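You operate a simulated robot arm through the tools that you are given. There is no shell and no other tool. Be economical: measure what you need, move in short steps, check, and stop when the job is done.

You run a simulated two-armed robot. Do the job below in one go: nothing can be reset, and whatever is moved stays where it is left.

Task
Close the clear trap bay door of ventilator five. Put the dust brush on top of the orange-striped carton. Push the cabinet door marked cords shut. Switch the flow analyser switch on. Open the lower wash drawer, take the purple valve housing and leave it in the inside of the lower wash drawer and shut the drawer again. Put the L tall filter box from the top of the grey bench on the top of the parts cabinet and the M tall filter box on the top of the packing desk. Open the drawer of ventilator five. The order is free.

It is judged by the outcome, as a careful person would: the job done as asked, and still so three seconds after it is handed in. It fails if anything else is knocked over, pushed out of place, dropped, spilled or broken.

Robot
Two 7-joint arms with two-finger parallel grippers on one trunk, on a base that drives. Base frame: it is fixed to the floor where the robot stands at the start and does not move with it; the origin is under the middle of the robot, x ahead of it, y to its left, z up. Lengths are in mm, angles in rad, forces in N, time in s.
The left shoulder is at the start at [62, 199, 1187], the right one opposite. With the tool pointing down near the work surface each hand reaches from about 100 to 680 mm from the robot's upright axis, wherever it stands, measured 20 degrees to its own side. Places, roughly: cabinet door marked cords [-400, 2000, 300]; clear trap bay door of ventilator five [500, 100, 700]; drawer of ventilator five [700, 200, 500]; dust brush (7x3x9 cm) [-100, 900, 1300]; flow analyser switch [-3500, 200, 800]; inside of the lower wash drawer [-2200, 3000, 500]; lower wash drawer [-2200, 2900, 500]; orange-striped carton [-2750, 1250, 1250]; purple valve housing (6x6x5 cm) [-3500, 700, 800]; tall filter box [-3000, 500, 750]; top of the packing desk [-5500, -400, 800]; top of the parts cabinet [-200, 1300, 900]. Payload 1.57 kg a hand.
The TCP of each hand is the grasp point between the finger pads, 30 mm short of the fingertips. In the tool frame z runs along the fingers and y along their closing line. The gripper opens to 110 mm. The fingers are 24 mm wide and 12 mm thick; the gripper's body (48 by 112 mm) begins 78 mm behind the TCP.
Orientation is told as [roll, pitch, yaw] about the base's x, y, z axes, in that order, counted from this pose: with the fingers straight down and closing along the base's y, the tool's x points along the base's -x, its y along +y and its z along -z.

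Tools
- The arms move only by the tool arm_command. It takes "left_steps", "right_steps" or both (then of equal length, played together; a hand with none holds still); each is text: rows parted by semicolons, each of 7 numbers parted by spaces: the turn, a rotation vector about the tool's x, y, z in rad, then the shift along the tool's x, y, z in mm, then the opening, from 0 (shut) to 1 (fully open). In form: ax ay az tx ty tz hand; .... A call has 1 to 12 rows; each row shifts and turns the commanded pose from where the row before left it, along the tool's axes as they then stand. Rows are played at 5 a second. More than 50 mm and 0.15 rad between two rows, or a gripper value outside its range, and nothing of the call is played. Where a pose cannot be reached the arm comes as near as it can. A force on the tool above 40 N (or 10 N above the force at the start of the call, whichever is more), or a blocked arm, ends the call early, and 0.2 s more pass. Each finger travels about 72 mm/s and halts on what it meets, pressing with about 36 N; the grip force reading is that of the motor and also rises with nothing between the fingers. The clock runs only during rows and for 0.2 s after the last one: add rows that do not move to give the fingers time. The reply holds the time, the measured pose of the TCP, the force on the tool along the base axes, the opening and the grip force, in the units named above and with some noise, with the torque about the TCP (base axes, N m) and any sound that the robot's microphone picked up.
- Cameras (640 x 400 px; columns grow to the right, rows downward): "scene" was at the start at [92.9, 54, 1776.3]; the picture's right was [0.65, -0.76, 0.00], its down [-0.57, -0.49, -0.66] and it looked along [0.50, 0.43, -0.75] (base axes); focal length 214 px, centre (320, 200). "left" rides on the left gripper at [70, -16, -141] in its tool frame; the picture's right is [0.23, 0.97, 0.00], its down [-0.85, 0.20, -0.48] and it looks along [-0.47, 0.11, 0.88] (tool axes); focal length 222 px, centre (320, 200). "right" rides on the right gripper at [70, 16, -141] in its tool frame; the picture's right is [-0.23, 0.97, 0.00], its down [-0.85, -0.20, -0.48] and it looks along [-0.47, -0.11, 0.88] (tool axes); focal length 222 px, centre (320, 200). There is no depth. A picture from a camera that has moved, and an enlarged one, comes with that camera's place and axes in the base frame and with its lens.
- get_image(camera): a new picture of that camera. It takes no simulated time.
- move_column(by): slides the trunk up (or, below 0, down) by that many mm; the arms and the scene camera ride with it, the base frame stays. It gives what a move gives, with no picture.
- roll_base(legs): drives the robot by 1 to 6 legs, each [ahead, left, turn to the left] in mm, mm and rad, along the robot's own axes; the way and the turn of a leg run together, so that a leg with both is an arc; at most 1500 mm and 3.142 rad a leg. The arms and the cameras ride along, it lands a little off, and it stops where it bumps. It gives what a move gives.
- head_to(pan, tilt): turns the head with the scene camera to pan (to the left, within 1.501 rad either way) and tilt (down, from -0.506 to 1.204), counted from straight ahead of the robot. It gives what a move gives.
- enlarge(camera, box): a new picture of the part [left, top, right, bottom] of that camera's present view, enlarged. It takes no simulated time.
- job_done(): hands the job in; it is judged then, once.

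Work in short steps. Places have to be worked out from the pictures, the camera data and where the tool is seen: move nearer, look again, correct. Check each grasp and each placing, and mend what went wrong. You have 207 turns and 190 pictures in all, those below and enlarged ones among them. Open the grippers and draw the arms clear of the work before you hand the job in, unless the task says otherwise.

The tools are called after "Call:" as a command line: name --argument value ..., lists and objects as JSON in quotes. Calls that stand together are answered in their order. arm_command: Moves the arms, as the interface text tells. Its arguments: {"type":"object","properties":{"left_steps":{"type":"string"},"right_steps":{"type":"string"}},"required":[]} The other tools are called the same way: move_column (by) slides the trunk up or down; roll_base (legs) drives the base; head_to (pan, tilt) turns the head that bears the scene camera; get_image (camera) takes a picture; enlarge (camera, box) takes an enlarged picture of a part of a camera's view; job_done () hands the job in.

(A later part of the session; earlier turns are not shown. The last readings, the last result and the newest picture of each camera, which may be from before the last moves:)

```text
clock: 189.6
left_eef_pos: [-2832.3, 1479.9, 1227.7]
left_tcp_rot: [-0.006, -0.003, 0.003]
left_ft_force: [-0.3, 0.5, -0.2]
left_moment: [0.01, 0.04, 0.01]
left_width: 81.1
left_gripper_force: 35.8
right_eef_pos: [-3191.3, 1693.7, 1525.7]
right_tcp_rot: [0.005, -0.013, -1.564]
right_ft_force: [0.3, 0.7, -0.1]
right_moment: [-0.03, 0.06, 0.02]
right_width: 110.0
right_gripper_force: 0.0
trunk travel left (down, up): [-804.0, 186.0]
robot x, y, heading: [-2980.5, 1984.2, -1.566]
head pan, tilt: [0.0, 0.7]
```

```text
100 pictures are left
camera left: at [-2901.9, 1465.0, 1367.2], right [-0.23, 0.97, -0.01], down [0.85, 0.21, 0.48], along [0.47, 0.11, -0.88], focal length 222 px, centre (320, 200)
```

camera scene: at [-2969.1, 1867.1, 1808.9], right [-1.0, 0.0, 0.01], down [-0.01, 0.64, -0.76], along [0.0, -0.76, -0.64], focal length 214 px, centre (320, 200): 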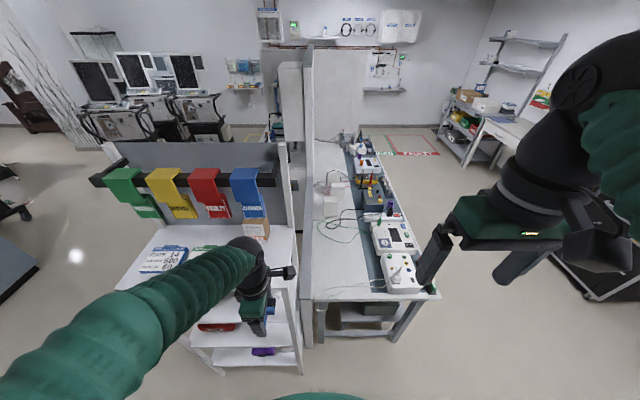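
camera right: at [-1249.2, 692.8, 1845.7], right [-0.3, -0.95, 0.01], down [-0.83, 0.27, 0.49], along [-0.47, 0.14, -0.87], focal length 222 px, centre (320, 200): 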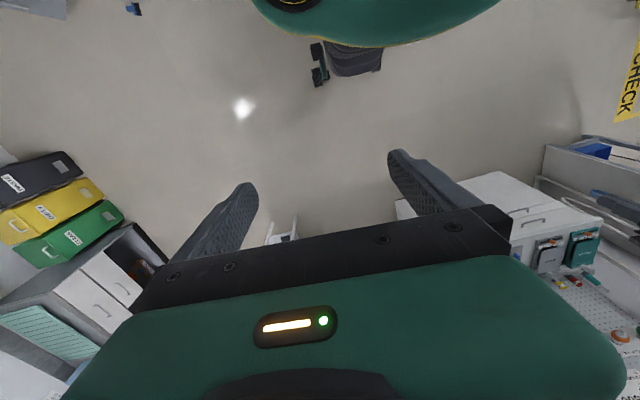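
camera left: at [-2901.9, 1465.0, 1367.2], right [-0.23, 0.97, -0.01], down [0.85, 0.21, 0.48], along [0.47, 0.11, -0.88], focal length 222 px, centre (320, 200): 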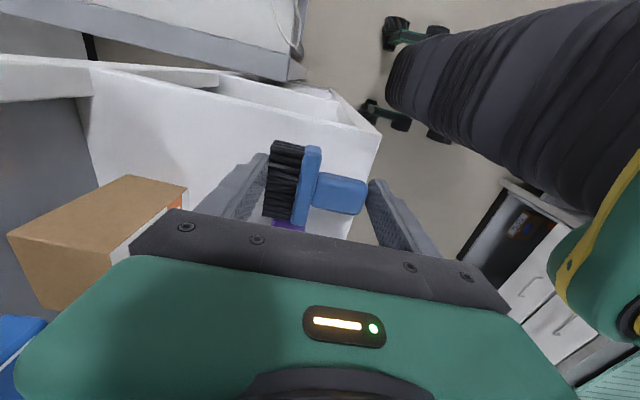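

Shift 5 mm inward and lower until contact.

Call:
arm_command --left_steps "0 0 0 -5 0 20 0;0 0 0 0 0 12 0;0 0 0 0 0 5 0;0 0 0 0 0 3 0;0 0 0 0 0 2 0;0 0 0 0 0 0 0"

```text
clock: 190.7
left_eef_pos: [-2836.4, 1482.5, 1190.6]
left_tcp_rot: [-0.01, -0.009, 0.004]
left_ft_force: [-2.6, 3.9, 16.4]
left_moment: [0.22, -0.08, 0.12]
left_width: 81.0
left_gripper_force: 35.8
right_eef_pos: [-3202.0, 1695.8, 1524.0]
right_tcp_rot: [0.012, -0.016, -1.563]
right_ft_force: [0.1, 0.1, -0.1]
right_moment: [0.03, 0.01, 0.01]
right_width: 110.1
right_gripper_force: 0.0
trunk travel left (down, up): [-804.0, 186.0]
robot x, y, heading: [-2980.7, 1982.7, -1.572]
head pan, tilt: [0.0, 0.7]
stopped in row 5 (left hand): the force on the tool passed its limit at 43 N (the readings are from after the stop); the commanded pose is now the measured one
```

Contact with the shelf (z≈1154). Release.

Call:
arm_command --left_steps "0 0 0 0 0 -1 0;0 0 0 0 0 0 0.85;0 0 0 0 0 0 0.9;0 0 0 0 0 0 1;0 0 0 0 0 0 1;0 0 0 0 0 -30 1;0 0 0 0 0 -45 1;0 0 0 0 0 -45 1;0 0 0 0 0 0 1"

Call:
get_image --camera "left"

```text
clock: 192.7
left_eef_pos: [-2835.1, 1482.3, 1311.0]
left_tcp_rot: [-0.007, -0.009, 0.003]
left_ft_force: [0.7, 0.2, -0.1]
left_moment: [0.02, -0.01, -0.02]
left_width: 110.2
left_gripper_force: 0.0
right_eef_pos: [-3201.6, 1692.0, 1524.4]
right_tcp_rot: [0.013, -0.014, -1.564]
right_ft_force: [0.0, -0.3, -0.8]
right_moment: [-0.02, 0.01, -0.01]
right_width: 109.8
right_gripper_force: 0.1
trunk travel left (down, up): [-804.0, 186.0]
robot x, y, heading: [-2988.6, 1984.9, -1.569]
head pan, tilt: [0.0, 0.7]
```

```text
99 pictures are left
camera left: at [-2905.1, 1467.2, 1450.6], right [-0.23, 0.97, -0.01], down [0.85, 0.21, 0.48], along [0.47, 0.11, -0.87], focal length 222 px, centre (320, 200)
```

left: 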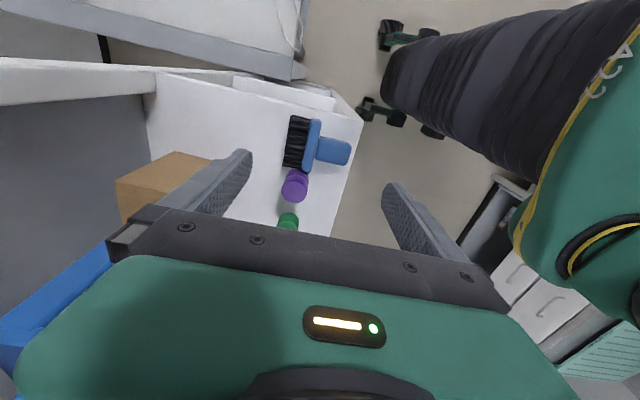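

Brush is on the shelf with its handle toward me (handle centre ≈(-2833,1502)). I yaw the hand to face forward and pitch it 50°.

Call:
arm_command --left_steps "0 0 0.1428 0 0 0 1;0 0 0.1428 0 0 0 1;0 0 0.1428 0 0 0 1;0 0 0.1428 0 0 0 1;0 0 0.1428 0 0 0 1;0 0 0.1428 0 0 0 1;0 0 0.1428 0 0 0 1;0 0 0.1428 0 0 0 1;0 0 0.1428 0 0 0 0.6;0 0 0.1428 0 0 0 0.6;0 0 0.1428 0 0 0 0.6"

Call:
arm_command --left_steps "0 -0.145 0 25 0 0 0.6;0 -0.145 0 25 0 0 0.6;0 -0.145 0 0 0 0 0.6;0 -0.145 0 0 0 0 0.6;0 -0.145 0 0 0 0 0.6;0 -0.145 0 0 0 0 0.6;0 0 0 0 0 0 0.6"

Call:
get_image --camera "left"

Call:
get_image --camera "scene"

```text
clock: 195.1
left_eef_pos: [-2837.0, 1481.1, 1308.6]
left_tcp_rot: [0.008, -0.006, -1.567]
left_ft_force: [-0.1, 0.3, 0.1]
left_moment: [-0.02, -0.03, 0.0]
left_width: 65.9
left_gripper_force: 0.0
right_eef_pos: [-3200.7, 1692.2, 1524.6]
right_tcp_rot: [0.011, -0.014, -1.564]
right_ft_force: [-0.2, 0.0, -0.2]
right_moment: [0.02, -0.01, 0.01]
right_width: 109.9
right_gripper_force: 0.0
trunk travel left (down, up): [-804.0, 186.0]
robot x, y, heading: [-2981.3, 1984.7, -1.57]
head pan, tilt: [0.0, 0.7]
```

```text
clock: 196.7
left_eef_pos: [-2834.9, 1531.0, 1304.2]
left_tcp_rot: [0.017, -0.848, -1.574]
left_ft_force: [0.4, 0.0, -0.1]
left_moment: [-0.03, 0.02, -0.01]
left_width: 66.1
left_gripper_force: 0.0
right_eef_pos: [-3201.3, 1690.8, 1522.6]
right_tcp_rot: [0.011, -0.011, -1.565]
right_ft_force: [0.9, 0.6, -0.1]
right_moment: [-0.03, 0.04, 0.01]
right_width: 110.1
right_gripper_force: 0.0
trunk travel left (down, up): [-804.0, 186.0]
robot x, y, heading: [-2982.5, 1983.3, -1.569]
head pan, tilt: [0.0, 0.7]
```

```text
98 pictures are left
camera left: at [-2852.2, 1683.0, 1345.0], right [0.97, 0.16, -0.16], down [0.19, -0.2, 0.96], along [0.12, -0.97, -0.23], focal length 222 px, centre (320, 200)
```

left: 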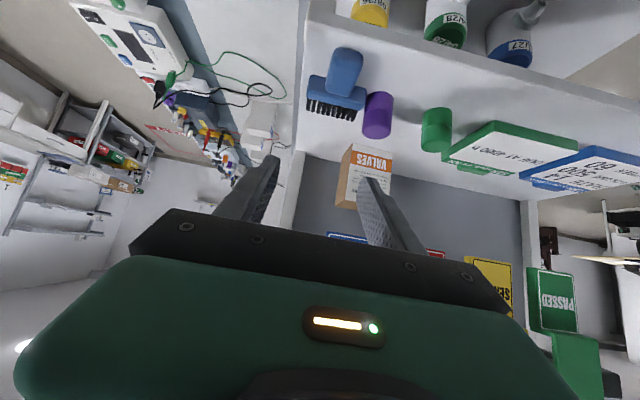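

```text
97 pictures are left
camera scene: at [-2982.2, 1866.0, 1808.8], right [-1.0, 0.0, 0.0], down [0.0, 0.65, -0.76], along [0.0, -0.76, -0.65], focal length 214 px, centre (320, 200)
```

scene: 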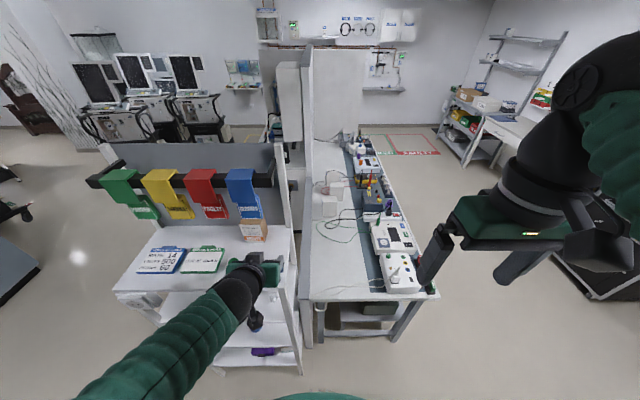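

Clear view: the handle is directly below. I descend ~100 mm straight.

Call:
arm_command --left_steps "0 0 0 25 2 22.5 0.6;0 0 0 25 2 22.5 0.6;0 0 0 25 2 22.5 0.6;0 0 0 0 0 0 0.6"

Call:
get_image --camera "left"

```text
clock: 197.7
left_eef_pos: [-2835.2, 1504.2, 1213.2]
left_tcp_rot: [0.01, -0.878, -1.575]
left_ft_force: [0.4, 0.7, -0.3]
left_moment: [0.01, -0.02, 0.0]
left_width: 65.8
left_gripper_force: 0.1
left hand out of reach, approached as far as the arm can: row 2, 3
right_eef_pos: [-3198.7, 1693.0, 1524.0]
right_tcp_rot: [0.011, -0.014, -1.564]
right_ft_force: [0.7, 0.5, 0.9]
right_moment: [-0.02, 0.01, 0.0]
right_width: 110.0
right_gripper_force: 0.0
trunk travel left (down, up): [-804.0, 186.0]
robot x, y, heading: [-2980.8, 1982.2, -1.569]
head pan, tilt: [0.0, 0.7]
```

```text
96 pictures are left
camera left: at [-2850.2, 1657.9, 1249.2], right [0.97, 0.15, -0.17], down [0.19, -0.18, 0.96], along [0.11, -0.97, -0.2], focal length 222 px, centre (320, 200)
```

left: 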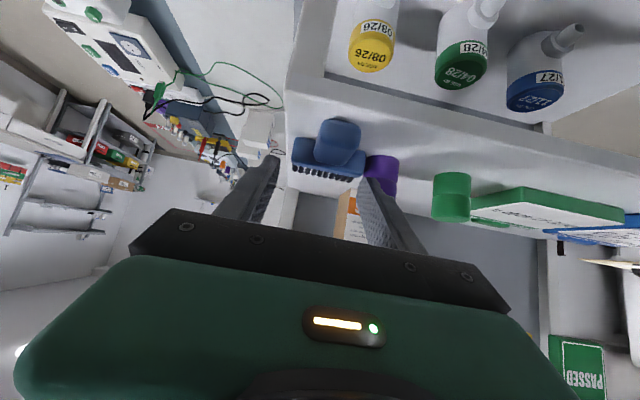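

The arm hits a limit going down; I move it back 23 mm and use the trunk for lowering.

Call:
arm_command --left_steps "0 0 0 14.7 5 -17.7 0.6;0 0 0 0 0 0 0.6"

Call:
move_column --by -18

Call:
get_image --camera "left"

```text
clock: 198.3
left_eef_pos: [-2834.3, 1505.8, 1220.2]
left_tcp_rot: [0.015, -0.876, -1.576]
left_ft_force: [0.5, 0.1, 1.4]
left_moment: [0.01, -0.03, 0.02]
left_width: 66.3
left_gripper_force: 0.0
left hand out of reach, approached as far as the arm can: row 1
right_eef_pos: [-3201.9, 1692.1, 1522.5]
right_tcp_rot: [0.012, -0.013, -1.565]
right_ft_force: [0.4, -0.4, 0.5]
right_moment: [-0.03, 0.02, 0.02]
right_width: 110.0
right_gripper_force: 0.1
trunk travel left (down, up): [-804.0, 186.0]
robot x, y, heading: [-2980.3, 1985.3, -1.568]
head pan, tilt: [0.0, 0.7]
```

```text
clock: 198.9
left_eef_pos: [-2835.3, 1505.2, 1201.3]
left_tcp_rot: [0.012, -0.876, -1.575]
left_ft_force: [0.0, 0.9, -0.8]
left_moment: [0.04, 0.0, -0.01]
left_width: 66.1
left_gripper_force: 0.0
right_eef_pos: [-3202.7, 1691.3, 1505.6]
right_tcp_rot: [0.013, -0.013, -1.566]
right_ft_force: [1.0, -0.2, 1.1]
right_moment: [0.02, -0.03, 0.04]
right_width: 110.1
right_gripper_force: 0.0
trunk travel left (down, up): [-786.0, 204.0]
robot x, y, heading: [-2982.1, 1985.5, -1.574]
head pan, tilt: [0.0, 0.7]
```

```text
95 pictures are left
camera left: at [-2851.0, 1658.4, 1237.9], right [0.97, 0.15, -0.17], down [0.19, -0.18, 0.96], along [0.12, -0.97, -0.2], focal length 222 px, centre (320, 200)
```

left: 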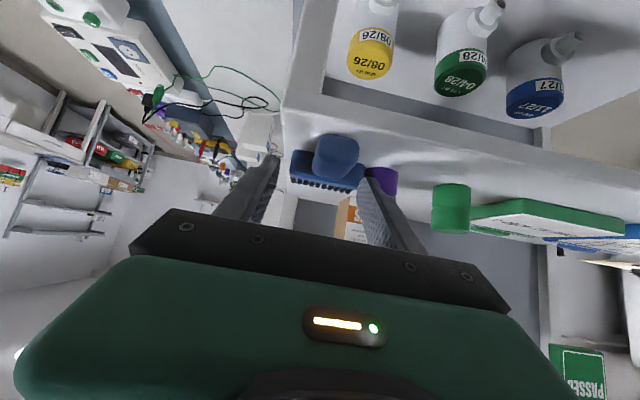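

I back the base 22 mm so the fingers straddle the handle.

Call:
roll_base --legs '[[-24, -4, 0]]'

Call:
get_image --camera "left"

```text
clock: 199.7
left_eef_pos: [-2838.2, 1522.8, 1199.7]
left_tcp_rot: [0.016, -0.871, -1.575]
left_ft_force: [-0.1, -0.6, -0.2]
left_moment: [0.01, -0.01, -0.02]
left_width: 66.0
left_gripper_force: 0.1
right_eef_pos: [-3206.0, 1708.8, 1505.0]
right_tcp_rot: [0.012, -0.006, -1.565]
right_ft_force: [0.3, -1.2, -0.7]
right_moment: [0.08, 0.01, -0.01]
right_width: 110.1
right_gripper_force: 0.0
trunk travel left (down, up): [-786.0, 204.0]
robot x, y, heading: [-2990.1, 2011.4, -1.568]
head pan, tilt: [0.0, 0.7]
```

```text
94 pictures are left
camera left: at [-2855.2, 1677.3, 1236.4], right [0.97, 0.15, -0.17], down [0.19, -0.18, 0.96], along [0.12, -0.97, -0.21], focal length 222 px, centre (320, 200)
```

left: 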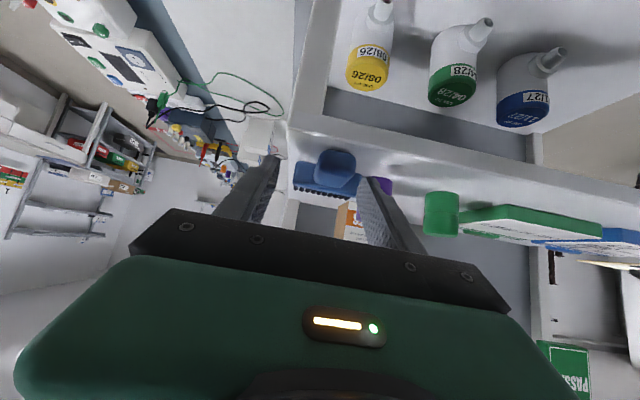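

Call:
move_column --by -12

Call:
arm_command --left_steps "0 0 0 0 8 0 0.6;0 0 0 0 0 0 0.6"

Call:
get_image --camera "left"

```text
clock: 200.3
left_eef_pos: [-2840.5, 1529.3, 1190.4]
left_tcp_rot: [0.013, -0.877, -1.574]
left_ft_force: [0.4, 0.3, 0.7]
left_moment: [0.01, -0.04, 0.02]
left_width: 66.0
left_gripper_force: 0.0
right_eef_pos: [-3206.6, 1716.4, 1494.2]
right_tcp_rot: [0.013, -0.012, -1.565]
right_ft_force: [0.6, -0.3, -0.7]
right_moment: [0.0, 0.01, 0.0]
right_width: 109.7
right_gripper_force: 0.1
trunk travel left (down, up): [-774.0, 216.0]
robot x, y, heading: [-2983.9, 2006.6, -1.57]
head pan, tilt: [0.0, 0.7]
```

```text
clock: 200.9
left_eef_pos: [-2827.6, 1529.2, 1191.3]
left_tcp_rot: [0.01, -0.874, -1.573]
left_ft_force: [-0.1, -0.1, -0.3]
left_moment: [0.01, 0.03, 0.01]
left_width: 65.9
left_gripper_force: 0.0
right_eef_pos: [-3202.9, 1717.2, 1494.7]
right_tcp_rot: [0.01, -0.015, -1.565]
right_ft_force: [-0.2, -0.1, 0.2]
right_moment: [0.02, 0.04, 0.0]
right_width: 110.2
right_gripper_force: 0.1
trunk travel left (down, up): [-774.0, 216.0]
robot x, y, heading: [-2984.0, 2004.8, -1.572]
head pan, tilt: [0.0, 0.7]
```

```text
93 pictures are left
camera left: at [-2844.4, 1682.8, 1226.7], right [0.97, 0.15, -0.17], down [0.19, -0.18, 0.96], along [0.12, -0.97, -0.21], focal length 222 px, centre (320, 200)
```

left: 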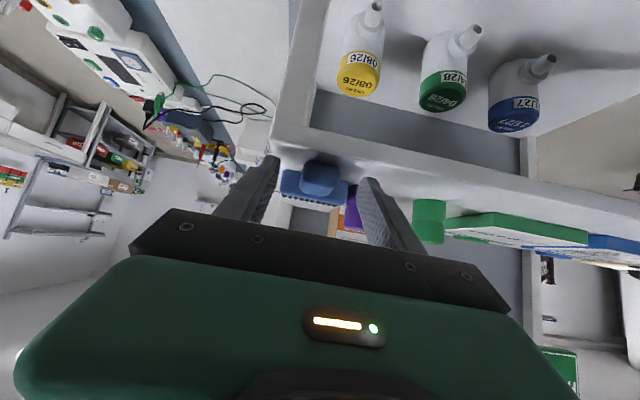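

Aligned. Lower 5 mm more and close.

Call:
move_column --by -5

Call:
arm_command --left_steps "0 0 0 0 0 0 0.3;0 0 0 0 0 0 0.1;0 0 0 0 0 0 0;0 0 0 0 0 0 0;0 0 0 0 0 0 0"

Call:
get_image --camera "left"

```text
clock: 201.5
left_eef_pos: [-2830.1, 1527.1, 1188.0]
left_tcp_rot: [0.009, -0.882, -1.569]
left_ft_force: [1.9, -5.3, 21.1]
left_moment: [-0.47, 0.67, 0.32]
left_width: 64.4
left_gripper_force: 0.0
right_eef_pos: [-3204.4, 1717.4, 1490.0]
right_tcp_rot: [0.013, -0.013, -1.565]
right_ft_force: [1.0, 0.4, -0.6]
right_moment: [0.03, -0.03, 0.0]
right_width: 109.9
right_gripper_force: 0.1
trunk travel left (down, up): [-769.0, 221.0]
robot x, y, heading: [-2986.7, 2006.5, -1.573]
head pan, tilt: [0.0, 0.7]
```

```text
clock: 202.7
left_eef_pos: [-2829.1, 1532.7, 1188.9]
left_tcp_rot: [0.017, -0.88, -1.574]
left_ft_force: [2.9, 2.2, 29.2]
left_moment: [-0.38, 0.43, -0.42]
left_width: 29.0
left_gripper_force: 36.1
right_eef_pos: [-3204.8, 1721.8, 1490.1]
right_tcp_rot: [0.012, -0.018, -1.566]
right_ft_force: [0.4, 0.0, -0.1]
right_moment: [0.01, -0.05, -0.02]
right_width: 110.0
right_gripper_force: 0.0
trunk travel left (down, up): [-769.0, 221.0]
robot x, y, heading: [-2987.0, 2008.6, -1.572]
head pan, tilt: [0.0, 0.7]
```

```text
92 pictures are left
camera left: at [-2846.0, 1686.4, 1223.7], right [0.97, 0.15, -0.17], down [0.19, -0.17, 0.97], along [0.12, -0.97, -0.2], focal length 222 px, centre (320, 200)
```

left: 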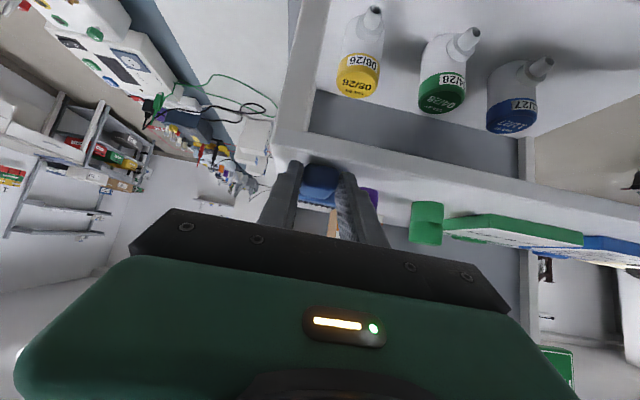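

Gripped (29 mm). Lift 110 mm with the trunk and look.

Call:
move_column --by 112

Call:
get_image --camera "left"

Call:
get_image --camera "scene"

```text
clock: 204.1
left_eef_pos: [-2830.7, 1528.9, 1298.5]
left_tcp_rot: [0.012, -0.874, -1.574]
left_ft_force: [0.2, -0.2, -1.2]
left_moment: [-0.01, -0.02, 0.02]
left_width: 28.9
left_gripper_force: 35.1
right_eef_pos: [-3204.6, 1718.2, 1600.0]
right_tcp_rot: [0.011, -0.013, -1.566]
right_ft_force: [0.0, 0.0, -0.1]
right_moment: [0.0, 0.01, 0.02]
right_width: 110.1
right_gripper_force: 0.0
trunk travel left (down, up): [-881.0, 109.0]
robot x, y, heading: [-2987.7, 2007.5, -1.569]
head pan, tilt: [0.0, 0.7]
```

```text
91 pictures are left
camera left: at [-2846.0, 1682.6, 1333.7], right [0.97, 0.15, -0.17], down [0.19, -0.18, 0.96], along [0.12, -0.97, -0.2], focal length 222 px, centre (320, 200)
```

left: 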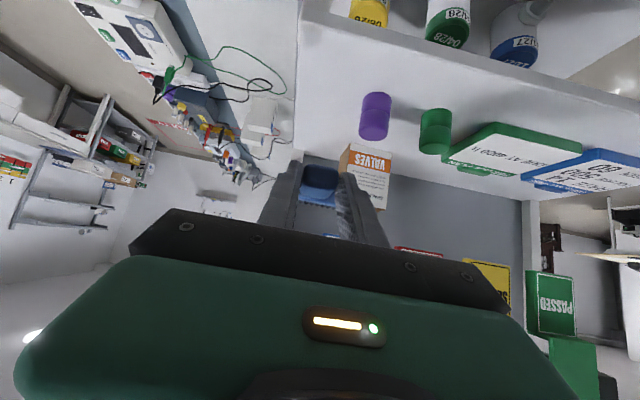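

```text
90 pictures are left
camera scene: at [-2986.1, 1892.4, 1885.9], right [-1.0, 0.0, 0.0], down [0.0, 0.64, -0.76], along [0.0, -0.76, -0.64], focal length 214 px, centre (320, 200)
```

scene: 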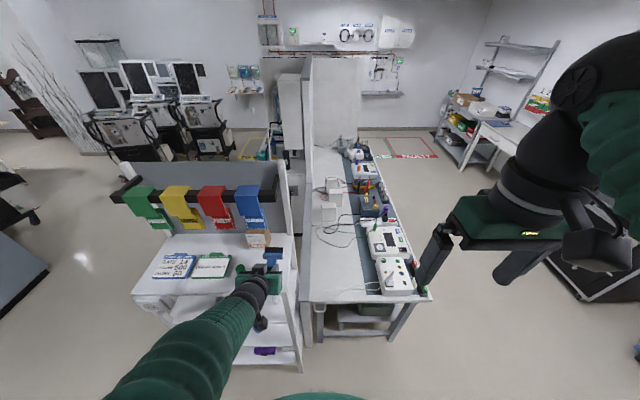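

Held. I inspect the carton and tag geometry closely before inserting.

Call:
enlarge --camera "scene" --box '[200, 180, 310, 290]'

Call:
enlarge --camera "left" --box '[250, 80, 450, 260]'

```text
3.64 times, centred on (255, 235) of scene
camera zoom: at [-2986.1, 1892.4, 1885.9], right [-1.0, 0.0, 0.0], down [0.0, 0.64, -0.76], along [0.0, -0.76, -0.64], focal length 780 px, centre (556, 73)
```

zoom: 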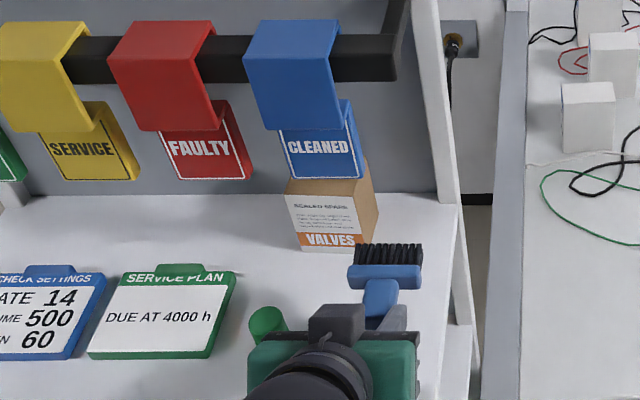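

```text
2.22 times, centred on (350, 170) of left
camera zoom: at [-2846.0, 1682.6, 1333.7], right [0.97, 0.15, -0.17], down [0.19, -0.18, 0.96], along [0.12, -0.97, -0.2], focal length 494 px, centre (253, 267)
```

zoom: 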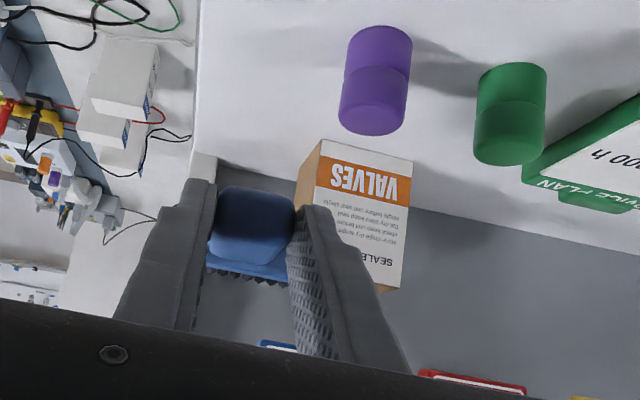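

Carton: x -2772…-2697, front y≈1337, top z≈1256; tag bottom z≈1316 at y≈1375. I shift the base +x by ~98 mm gently.

Call:
roll_base --legs '[[0, 50, 0], [0, 48, 0]]'

Call:
get_image --camera "left"

```text
clock: 205.5
left_eef_pos: [-2723.1, 1528.4, 1296.0]
left_tcp_rot: [-0.001, -0.874, -1.566]
left_ft_force: [0.7, -0.4, -1.5]
left_moment: [0.01, 0.04, -0.02]
left_width: 29.1
left_gripper_force: 35.5
right_eef_pos: [-3093.4, 1717.5, 1601.4]
right_tcp_rot: [0.004, -0.011, -1.564]
right_ft_force: [-0.2, -0.1, -0.5]
right_moment: [0.02, -0.01, 0.03]
right_width: 110.1
right_gripper_force: 0.1
trunk travel left (down, up): [-881.0, 109.0]
robot x, y, heading: [-2887.3, 2008.4, -1.571]
head pan, tilt: [0.0, 0.7]
```

```text
87 pictures are left
camera left: at [-2738.1, 1682.0, 1332.4], right [0.97, 0.15, -0.17], down [0.2, -0.18, 0.96], along [0.11, -0.97, -0.21], focal length 222 px, centre (320, 200)
```

left: 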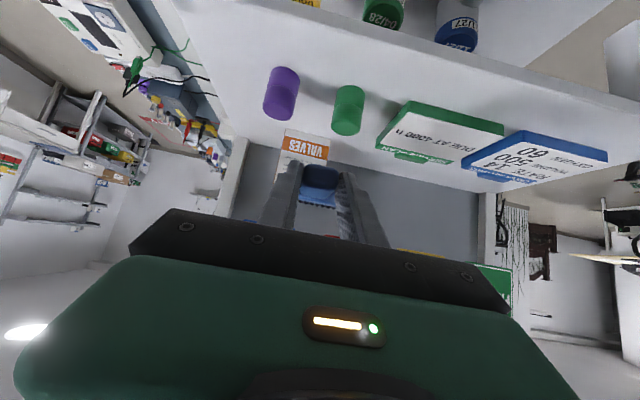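

Now extend forward 105 mm and check.

Call:
arm_command --left_steps "0 0 0 -22.4 0 26.9 0;0 0 0 -22.4 0 26.9 0;0 0 0 -22.4 0 26.9 0;0 0 0 0 0 0 0"

Call:
enlarge --camera "scene" --box '[220, 180, 330, 290]'

Call:
get_image --camera "left"

```text
clock: 206.5
left_eef_pos: [-2729.5, 1437.1, 1310.8]
left_tcp_rot: [0.009, -0.877, -1.571]
left_ft_force: [-0.4, 0.6, -0.4]
left_moment: [0.03, 0.05, 0.0]
left_width: 28.6
left_gripper_force: 36.1
left hand out of reach, approached as far as the arm can: row 3
right_eef_pos: [-3103.1, 1718.8, 1602.3]
right_tcp_rot: [0.008, -0.013, -1.563]
right_ft_force: [-0.3, 1.0, 0.2]
right_moment: [0.02, 0.01, 0.01]
right_width: 110.0
right_gripper_force: 0.0
trunk travel left (down, up): [-881.0, 109.0]
robot x, y, heading: [-2884.2, 2006.7, -1.569]
head pan, tilt: [0.0, 0.7]
```

```text
3.64 times, centred on (275, 235) of scene
camera zoom: at [-2880.4, 1894.0, 1886.1], right [-1.0, 0.0, 0.0], down [0.0, 0.64, -0.77], along [0.0, -0.77, -0.64], focal length 780 px, centre (484, 73)
```

zoom: 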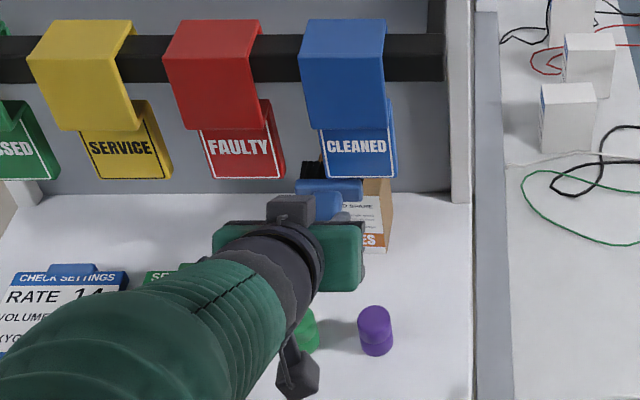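

```text
85 pictures are left
camera left: at [-2745.8, 1590.7, 1346.1], right [0.97, 0.15, -0.17], down [0.2, -0.18, 0.96], along [0.12, -0.97, -0.2], focal length 222 px, centre (320, 200)
```

left: 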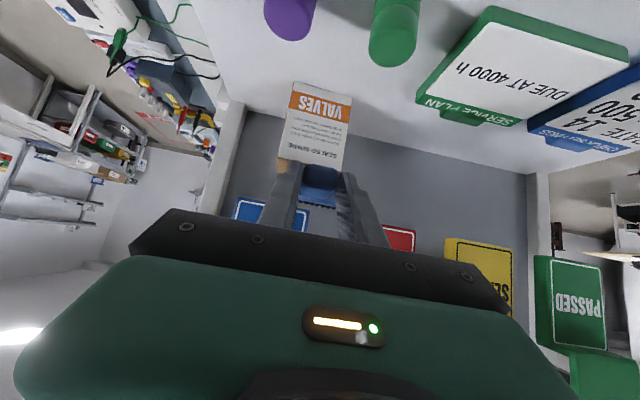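

The arm is near a joint limit; I'll lower the trunk 17 mm and use the base for the remaining advance.

Call:
move_column --by -17

Call:
roll_base --legs '[[25, -6, 0]]'

Call:
get_image --camera "left"

Call:
enlarge --camera "scene" --box '[240, 180, 320, 260]'

```text
clock: 207.2
left_eef_pos: [-2730.3, 1436.2, 1291.5]
left_tcp_rot: [0.009, -0.875, -1.571]
left_ft_force: [1.1, -0.7, -0.5]
left_moment: [0.06, 0.02, -0.06]
left_width: 29.0
left_gripper_force: 36.3
right_eef_pos: [-3103.9, 1717.3, 1584.6]
right_tcp_rot: [0.011, -0.015, -1.561]
right_ft_force: [1.7, -0.4, -0.4]
right_moment: [0.0, 0.0, 0.0]
right_width: 109.8
right_gripper_force: 0.0
trunk travel left (down, up): [-864.0, 126.0]
robot x, y, heading: [-2886.5, 2010.2, -1.572]
head pan, tilt: [0.0, 0.7]
```

```text
clock: 208.0
left_eef_pos: [-2740.3, 1417.4, 1296.4]
left_tcp_rot: [0.013, -0.879, -1.577]
left_ft_force: [0.2, -0.2, -1.0]
left_moment: [0.01, -0.01, 0.01]
left_width: 29.1
left_gripper_force: 36.6
right_eef_pos: [-3113.4, 1701.4, 1586.1]
right_tcp_rot: [0.013, -0.02, -1.564]
right_ft_force: [0.9, 0.8, -0.5]
right_moment: [-0.01, -0.02, 0.01]
right_width: 110.3
right_gripper_force: 0.1
trunk travel left (down, up): [-864.0, 126.0]
robot x, y, heading: [-2895.0, 1985.8, -1.57]
head pan, tilt: [0.0, 0.7]
```

```text
84 pictures are left
camera left: at [-2756.4, 1571.0, 1331.2], right [0.97, 0.15, -0.17], down [0.19, -0.17, 0.97], along [0.12, -0.97, -0.2], focal length 222 px, centre (320, 200)
```

left: 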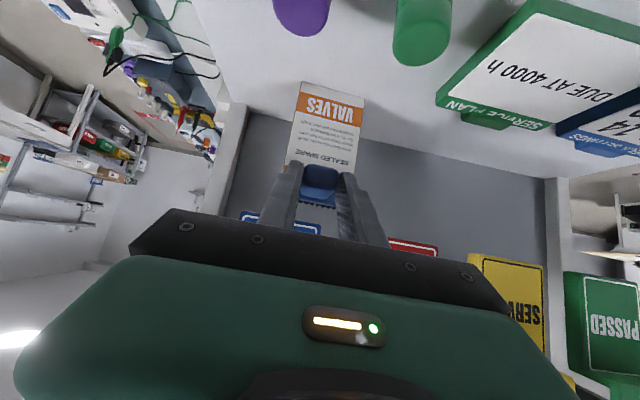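

```text
5.00 times, centred on (280, 220) of scene
camera zoom: at [-2897.4, 1874.6, 1869.4], right [-1.0, 0.0, 0.0], down [0.0, 0.64, -0.77], along [0.0, -0.77, -0.64], focal length 1072 px, centre (520, 100)
```

zoom: 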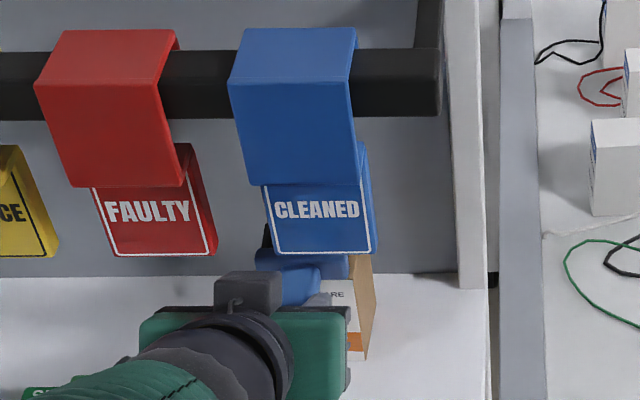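

Aligned. Advance 25 then check height/force.

Call:
roll_base --legs '[[25, 0, 0]]'

Call:
enlarge --camera "scene" --box '[240, 180, 320, 260]'

Call:
enlarge --camera "left" --box '[200, 60, 460, 260]'

```text
clock: 208.8
left_eef_pos: [-2742.3, 1395.8, 1296.8]
left_tcp_rot: [0.014, -0.881, -1.58]
left_ft_force: [0.3, -0.2, -0.4]
left_moment: [0.03, -0.02, 0.02]
left_width: 28.7
left_gripper_force: 36.0
right_eef_pos: [-3117.5, 1681.5, 1587.1]
right_tcp_rot: [0.012, -0.025, -1.566]
right_ft_force: [-0.3, 1.3, 0.4]
right_moment: [-0.03, -0.01, 0.0]
right_width: 110.0
right_gripper_force: 0.1
trunk travel left (down, up): [-864.0, 126.0]
robot x, y, heading: [-2893.7, 1954.5, -1.574]
head pan, tilt: [0.0, 0.7]
```

```text
5.00 times, centred on (280, 220) of scene
camera zoom: at [-2899.9, 1853.3, 1869.6], right [-1.0, 0.0, 0.0], down [0.0, 0.64, -0.77], along [0.0, -0.77, -0.64], focal length 1072 px, centre (520, 100)
```

zoom: 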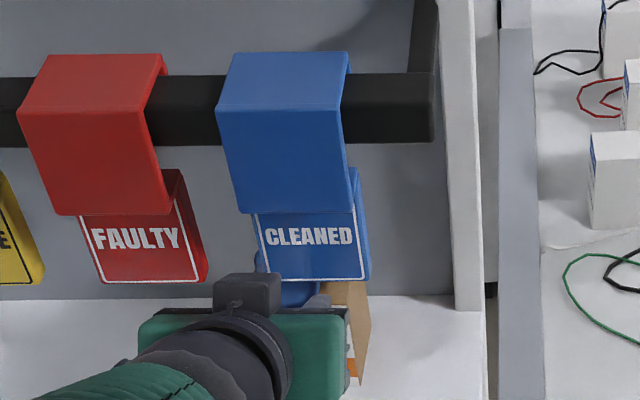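

```text
2.00 times, centred on (330, 160) of left
camera zoom: at [-2758.2, 1550.0, 1332.4], right [0.97, 0.15, -0.17], down [0.19, -0.17, 0.97], along [0.11, -0.97, -0.2], focal length 444 px, centre (300, 280)
```

zoom: 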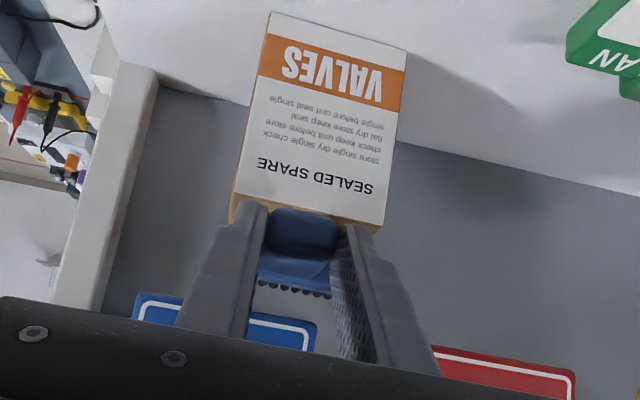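

Brush is over the carton's front edge. Lower 4 mm and advance 18 mm more.

Call:
move_column --by -4

Call:
roll_base --legs '[[15, 0, 0]]'

Call:
enlarge --camera "left" --box '[200, 60, 460, 260]'

```text
clock: 209.3
left_eef_pos: [-2737.3, 1386.1, 1288.4]
left_tcp_rot: [0.01, -0.873, -1.572]
left_ft_force: [-0.3, 0.7, 1.3]
left_moment: [-0.1, 0.06, 0.04]
left_width: 28.9
left_gripper_force: 36.0
right_eef_pos: [-3111.4, 1670.5, 1581.8]
right_tcp_rot: [0.008, -0.02, -1.565]
right_ft_force: [0.2, -0.8, 0.0]
right_moment: [-0.03, 0.01, 0.0]
right_width: 110.1
right_gripper_force: 0.1
trunk travel left (down, up): [-860.0, 130.0]
robot x, y, heading: [-2893.1, 1955.3, -1.573]
head pan, tilt: [0.0, 0.7]
```

```text
clock: 210.1
left_eef_pos: [-2737.5, 1376.7, 1290.0]
left_tcp_rot: [0.01, -0.876, -1.574]
left_ft_force: [0.4, 1.4, -0.5]
left_moment: [0.02, -0.02, -0.01]
left_width: 28.6
left_gripper_force: 36.2
right_eef_pos: [-3109.3, 1660.0, 1582.3]
right_tcp_rot: [0.01, -0.021, -1.566]
right_ft_force: [0.2, 0.4, 0.5]
right_moment: [-0.07, 0.01, 0.03]
right_width: 110.1
right_gripper_force: 0.0
trunk travel left (down, up): [-860.0, 130.0]
robot x, y, heading: [-2893.4, 1944.6, -1.574]
head pan, tilt: [0.0, 0.7]
```

```text
2.00 times, centred on (330, 160) of left
camera zoom: at [-2753.2, 1530.9, 1325.9], right [0.97, 0.15, -0.17], down [0.19, -0.18, 0.96], along [0.11, -0.97, -0.2], focal length 444 px, centre (300, 280)
```

zoom: 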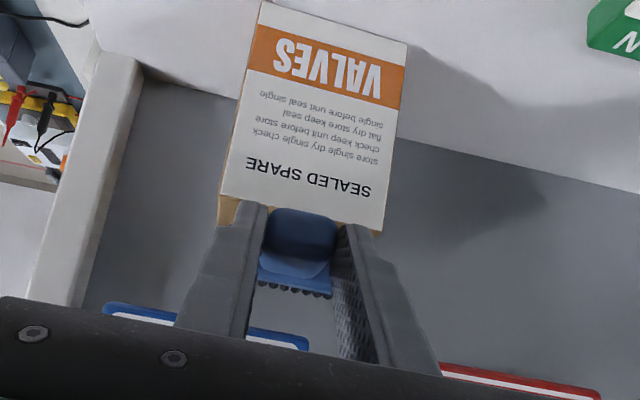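

Advance 6 more and lower to contact.

Call:
roll_base --legs '[[7, 0, 0]]'

Call:
move_column --by -4

```text
clock: 210.8
left_eef_pos: [-2738.2, 1369.9, 1288.4]
left_tcp_rot: [0.012, -0.873, -1.575]
left_ft_force: [-0.1, 0.0, -0.7]
left_moment: [0.02, -0.03, 0.0]
left_width: 28.8
left_gripper_force: 36.2
right_eef_pos: [-3110.8, 1652.1, 1581.8]
right_tcp_rot: [0.01, -0.02, -1.565]
right_ft_force: [-0.5, 0.6, 0.7]
right_moment: [0.04, 0.0, 0.01]
right_width: 110.1
right_gripper_force: 0.1
trunk travel left (down, up): [-860.0, 130.0]
robot x, y, heading: [-2895.5, 1932.6, -1.567]
head pan, tilt: [0.0, 0.7]
```

```text
clock: 211.4
left_eef_pos: [-2739.0, 1368.7, 1286.9]
left_tcp_rot: [0.008, -0.878, -1.575]
left_ft_force: [1.9, 0.9, 20.7]
left_moment: [-1.11, 0.05, 0.09]
left_width: 29.3
left_gripper_force: 36.3
right_eef_pos: [-3111.6, 1653.1, 1578.8]
right_tcp_rot: [0.011, -0.021, -1.565]
right_ft_force: [-0.2, -0.1, 0.1]
right_moment: [-0.01, -0.01, -0.04]
right_width: 109.8
right_gripper_force: 0.1
trunk travel left (down, up): [-856.0, 134.0]
robot x, y, heading: [-2894.0, 1932.1, -1.566]
head pan, tilt: [0.0, 0.7]
```

Contact on the carton (20 N, ~54 mm ahead of the TCP). Relieve 2 mm, then open.

Call:
move_column --by 2

Call:
arm_command --left_steps "0 0 0 0 0 0 0.3;0 0 0 0 0 0 0.4;0 0 0 0 0 0 0.5;0 0 0 0 0 0 0.5"

Call:
enlarge --camera "left" --box '[200, 60, 460, 260]'

```text
clock: 211.9
left_eef_pos: [-2738.2, 1367.9, 1287.4]
left_tcp_rot: [0.01, -0.873, -1.575]
left_ft_force: [0.8, -2.9, 18.7]
left_moment: [-1.08, 0.14, 0.08]
left_width: 29.0
left_gripper_force: 35.3
right_eef_pos: [-3111.0, 1651.0, 1580.3]
right_tcp_rot: [0.01, -0.019, -1.566]
right_ft_force: [0.8, -0.3, -0.4]
right_moment: [0.0, -0.02, -0.02]
right_width: 110.3
right_gripper_force: 0.1
trunk travel left (down, up): [-858.0, 132.0]
robot x, y, heading: [-2898.9, 1934.6, -1.575]
head pan, tilt: [0.0, 0.7]
```

```text
clock: 212.9
left_eef_pos: [-2737.7, 1367.0, 1285.3]
left_tcp_rot: [0.013, -0.869, -1.576]
left_ft_force: [-1.4, 0.1, 0.0]
left_moment: [0.01, -0.03, 0.0]
left_width: 55.0
left_gripper_force: 0.1
right_eef_pos: [-3110.9, 1648.0, 1579.0]
right_tcp_rot: [0.009, -0.018, -1.566]
right_ft_force: [-0.2, 1.0, -0.3]
right_moment: [-0.02, -0.01, 0.03]
right_width: 109.8
right_gripper_force: 0.0
trunk travel left (down, up): [-858.0, 132.0]
robot x, y, heading: [-2892.1, 1933.7, -1.57]
head pan, tilt: [0.0, 0.7]
```

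```text
2.00 times, centred on (330, 160) of left
camera zoom: at [-2753.8, 1519.1, 1321.9], right [0.97, 0.15, -0.17], down [0.19, -0.19, 0.96], along [0.11, -0.97, -0.21], focal length 444 px, centre (300, 280)
```

zoom: 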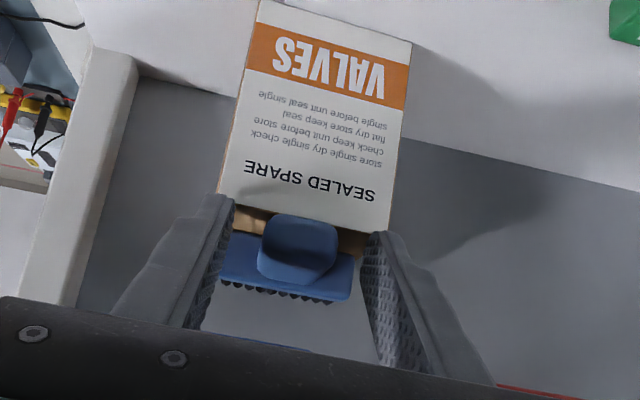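

The brush lies on the carton. I back straight out with the base.

Call:
roll_base --legs '[[-100, 0, 0], [-100, 0, 0]]'

Call:
get_image --camera "left"

Call:
enlarge --camera "scene" --box '[230, 180, 320, 260]'

```text
clock: 214.8
left_eef_pos: [-2738.6, 1547.7, 1278.0]
left_tcp_rot: [0.013, -0.854, -1.579]
left_ft_force: [0.7, -0.3, 0.2]
left_moment: [0.04, 0.02, -0.06]
left_width: 54.8
left_gripper_force: 0.1
right_eef_pos: [-3112.0, 1826.7, 1575.6]
right_tcp_rot: [0.01, -0.001, -1.565]
right_ft_force: [-0.7, -0.5, -1.0]
right_moment: [0.12, -0.02, 0.0]
right_width: 110.1
right_gripper_force: 0.1
trunk travel left (down, up): [-858.0, 132.0]
robot x, y, heading: [-2893.6, 2132.9, -1.57]
head pan, tilt: [0.0, 0.7]
```

```text
78 pictures are left
camera left: at [-2753.4, 1701.0, 1316.3], right [0.97, 0.15, -0.16], down [0.19, -0.2, 0.96], along [0.11, -0.97, -0.22], focal length 222 px, centre (320, 200)
```

left: 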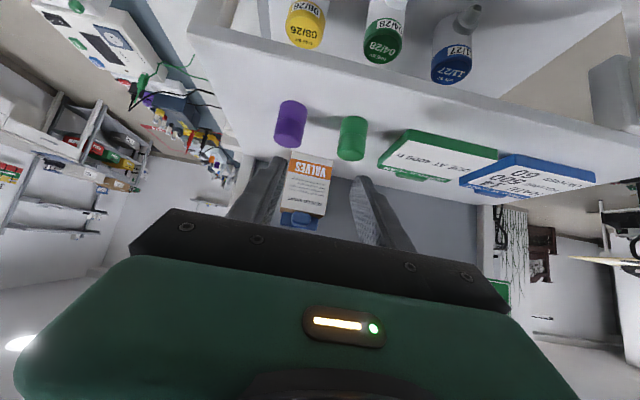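

```text
5.00 times, centred on (275, 220) of scene
camera zoom: at [-2894.3, 1988.2, 1860.8], right [-1.0, 0.0, 0.0], down [0.0, 0.66, -0.75], along [0.0, -0.75, -0.66], focal length 1072 px, centre (545, 100)
```

zoom: 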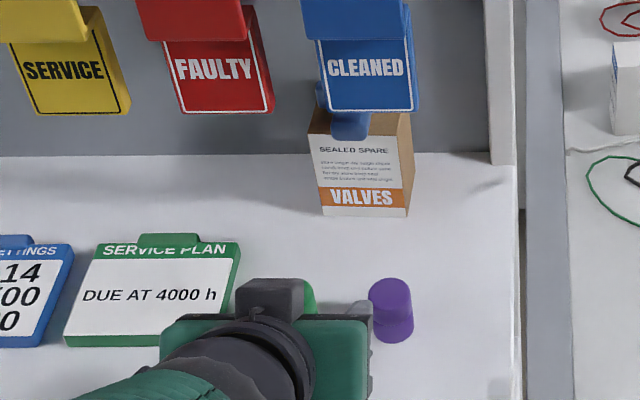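

The brush rests stably on the carton. Next the bench: I restore the left hand to pointing down, raise the trunk, and drive around to the bench's -x side.

Call:
arm_command --left_steps "0 0.142 0 0 0 0 1;0 0.142 0 0 0 0 1;0 0.142 0 0 0 0 1;0 0.142 0 0 0 0 1;0 0.142 0 0 0 0 1;0 0.142 0 0 0 0 1"

Call:
move_column --by 125

Call:
roll_base --legs '[[0, -1100, 0]]'

Call:
head_to --pan 0.2 --tilt 0.7

Call:
get_image --camera "scene"

```text
clock: 216.2
left_eef_pos: [-2757.2, 1637.9, 1316.5]
left_tcp_rot: [-0.027, -0.152, -1.601]
left_ft_force: [-0.3, 0.0, 0.1]
left_moment: [0.02, 0.01, 0.02]
left_width: 110.1
left_gripper_force: 0.0
left hand out of reach, approached as far as the arm can: row 1, 2, 3, 4, 5, 6
right_eef_pos: [-3110.6, 1844.6, 1578.5]
right_tcp_rot: [0.011, -0.015, -1.566]
right_ft_force: [0.1, -0.6, -0.7]
right_moment: [0.09, 0.01, -0.01]
right_width: 110.2
right_gripper_force: 0.1
trunk travel left (down, up): [-858.0, 132.0]
robot x, y, heading: [-2893.7, 2134.1, -1.569]
head pan, tilt: [0.0, 0.7]
```

```text
clock: 217.7
left_eef_pos: [-2756.3, 1640.8, 1443.1]
left_tcp_rot: [-0.028, -0.154, -1.6]
left_ft_force: [-0.4, -0.1, 0.0]
left_moment: [0.0, -0.03, -0.03]
left_width: 109.8
left_gripper_force: 0.1
right_eef_pos: [-3110.8, 1847.9, 1704.3]
right_tcp_rot: [0.01, -0.018, -1.564]
right_ft_force: [0.1, 0.1, 0.3]
right_moment: [0.01, 0.01, 0.01]
right_width: 109.9
right_gripper_force: 0.0
trunk travel left (down, up): [-983.0, 7.0]
robot x, y, heading: [-2896.4, 2130.6, -1.574]
head pan, tilt: [0.0, 0.7]
```

```text
clock: 223.4
left_eef_pos: [-3863.2, 1637.3, 1443.0]
left_tcp_rot: [-0.03, -0.156, -1.589]
left_ft_force: [0.3, 0.1, -1.2]
left_moment: [-0.01, 0.05, -0.03]
left_width: 109.9
left_gripper_force: 0.0
right_eef_pos: [-4219.5, 1842.0, 1706.2]
right_tcp_rot: [0.009, -0.018, -1.557]
right_ft_force: [-0.1, -0.6, -0.2]
right_moment: [-0.01, 0.04, 0.0]
right_width: 109.7
right_gripper_force: 0.0
trunk travel left (down, up): [-983.0, 7.0]
robot x, y, heading: [-4009.3, 2132.0, -1.563]
head pan, tilt: [0.0, 0.7]
```

```text
clock: 224.2
left_eef_pos: [-3865.7, 1638.5, 1442.6]
left_tcp_rot: [-0.03, -0.158, -1.59]
left_ft_force: [-0.6, -0.1, 0.1]
left_moment: [-0.01, -0.01, -0.02]
left_width: 109.9
left_gripper_force: 0.1
right_eef_pos: [-4222.1, 1842.0, 1704.6]
right_tcp_rot: [0.012, -0.017, -1.558]
right_ft_force: [0.4, -0.3, 0.6]
right_moment: [-0.01, 0.0, -0.01]
right_width: 109.9
right_gripper_force: 0.2
trunk travel left (down, up): [-983.0, 7.0]
robot x, y, heading: [-4009.9, 2126.6, -1.56]
head pan, tilt: [0.201, 0.7]
```

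```text
76 pictures are left
camera scene: at [-3990.4, 2012.0, 1987.9], right [-0.98, -0.21, 0.0], down [-0.13, 0.63, -0.76], along [0.16, -0.75, -0.65], focal length 214 px, centre (320, 200)
```

scene: 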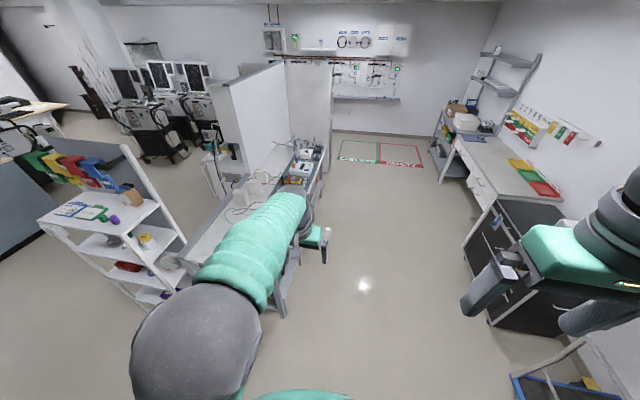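

The lane is free. I drive forward along the bench and turn left to face it.

Call:
roll_base --legs '[[1430, -60, 0], [0, 0, 1.56]]'

Call:
head_to --pan 0 --tilt 0.8

Call:
get_image --camera "scene"

```text
clock: 235.0
left_eef_pos: [-3559.2, 871.3, 1443.2]
left_tcp_rot: [-0.029, -0.157, -0.006]
left_ft_force: [-0.3, 0.6, 0.4]
left_moment: [0.01, -0.01, 0.01]
left_width: 110.0
left_gripper_force: 0.1
right_eef_pos: [-3757.8, 510.8, 1705.5]
right_tcp_rot: [0.01, -0.02, 0.029]
right_ft_force: [0.9, -0.4, -0.4]
right_moment: [0.0, -0.03, 0.01]
right_width: 110.0
right_gripper_force: 0.1
trunk travel left (down, up): [-983.0, 7.0]
robot x, y, heading: [-4044.8, 723.2, 0.021]
head pan, tilt: [0.201, 0.7]
```

```text
clock: 235.7
left_eef_pos: [-3558.7, 872.0, 1442.9]
left_tcp_rot: [-0.029, -0.156, -0.006]
left_ft_force: [-0.5, -0.3, 0.0]
left_moment: [0.0, -0.01, 0.03]
left_width: 110.0
left_gripper_force: 0.0
right_eef_pos: [-3758.5, 511.1, 1704.9]
right_tcp_rot: [0.009, -0.022, 0.029]
right_ft_force: [-1.0, 0.7, 0.3]
right_moment: [0.01, 0.0, 0.02]
right_width: 109.6
right_gripper_force: 0.1
trunk travel left (down, up): [-983.0, 7.0]
robot x, y, heading: [-4044.5, 720.8, 0.023]
head pan, tilt: [0.0, 0.799]
```

```text
75 pictures are left
camera scene: at [-3930.8, 723.3, 1979.7], right [0.02, -1.0, 0.0], down [-0.72, -0.02, -0.7], along [0.7, 0.02, -0.72], focal length 214 px, centre (320, 200)
```

scene: 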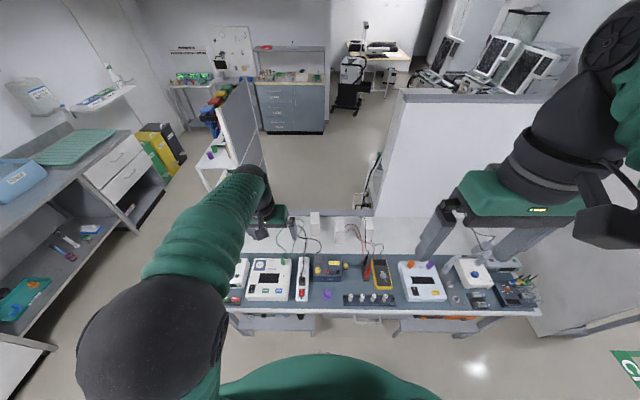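

Call:
enlarge --camera "scene" --box '[220, 200, 400, 320]'

Call:
enlarge --camera "scene" --box '[380, 200, 550, 320]'

```text
3.33 times, centred on (310, 260) of scene
camera zoom: at [-3930.8, 723.3, 1979.7], right [0.02, -1.0, 0.0], down [-0.72, -0.02, -0.7], along [0.7, 0.02, -0.72], focal length 715 px, centre (353, 0)
```

zoom: 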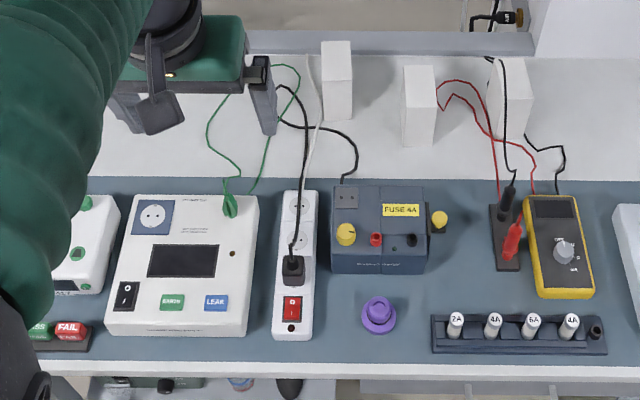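

```text
3.33 times, centred on (465, 260) of scene
camera zoom: at [-3930.8, 723.3, 1979.7], right [0.02, -1.0, 0.0], down [-0.72, -0.02, -0.7], along [0.7, 0.02, -0.72], focal length 715 px, centre (-163, 0)
```

zoom: 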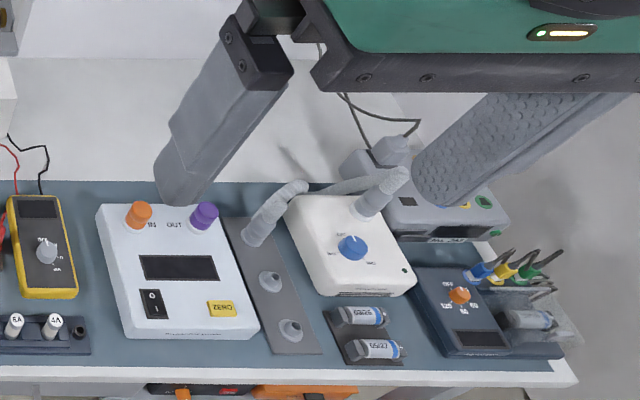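

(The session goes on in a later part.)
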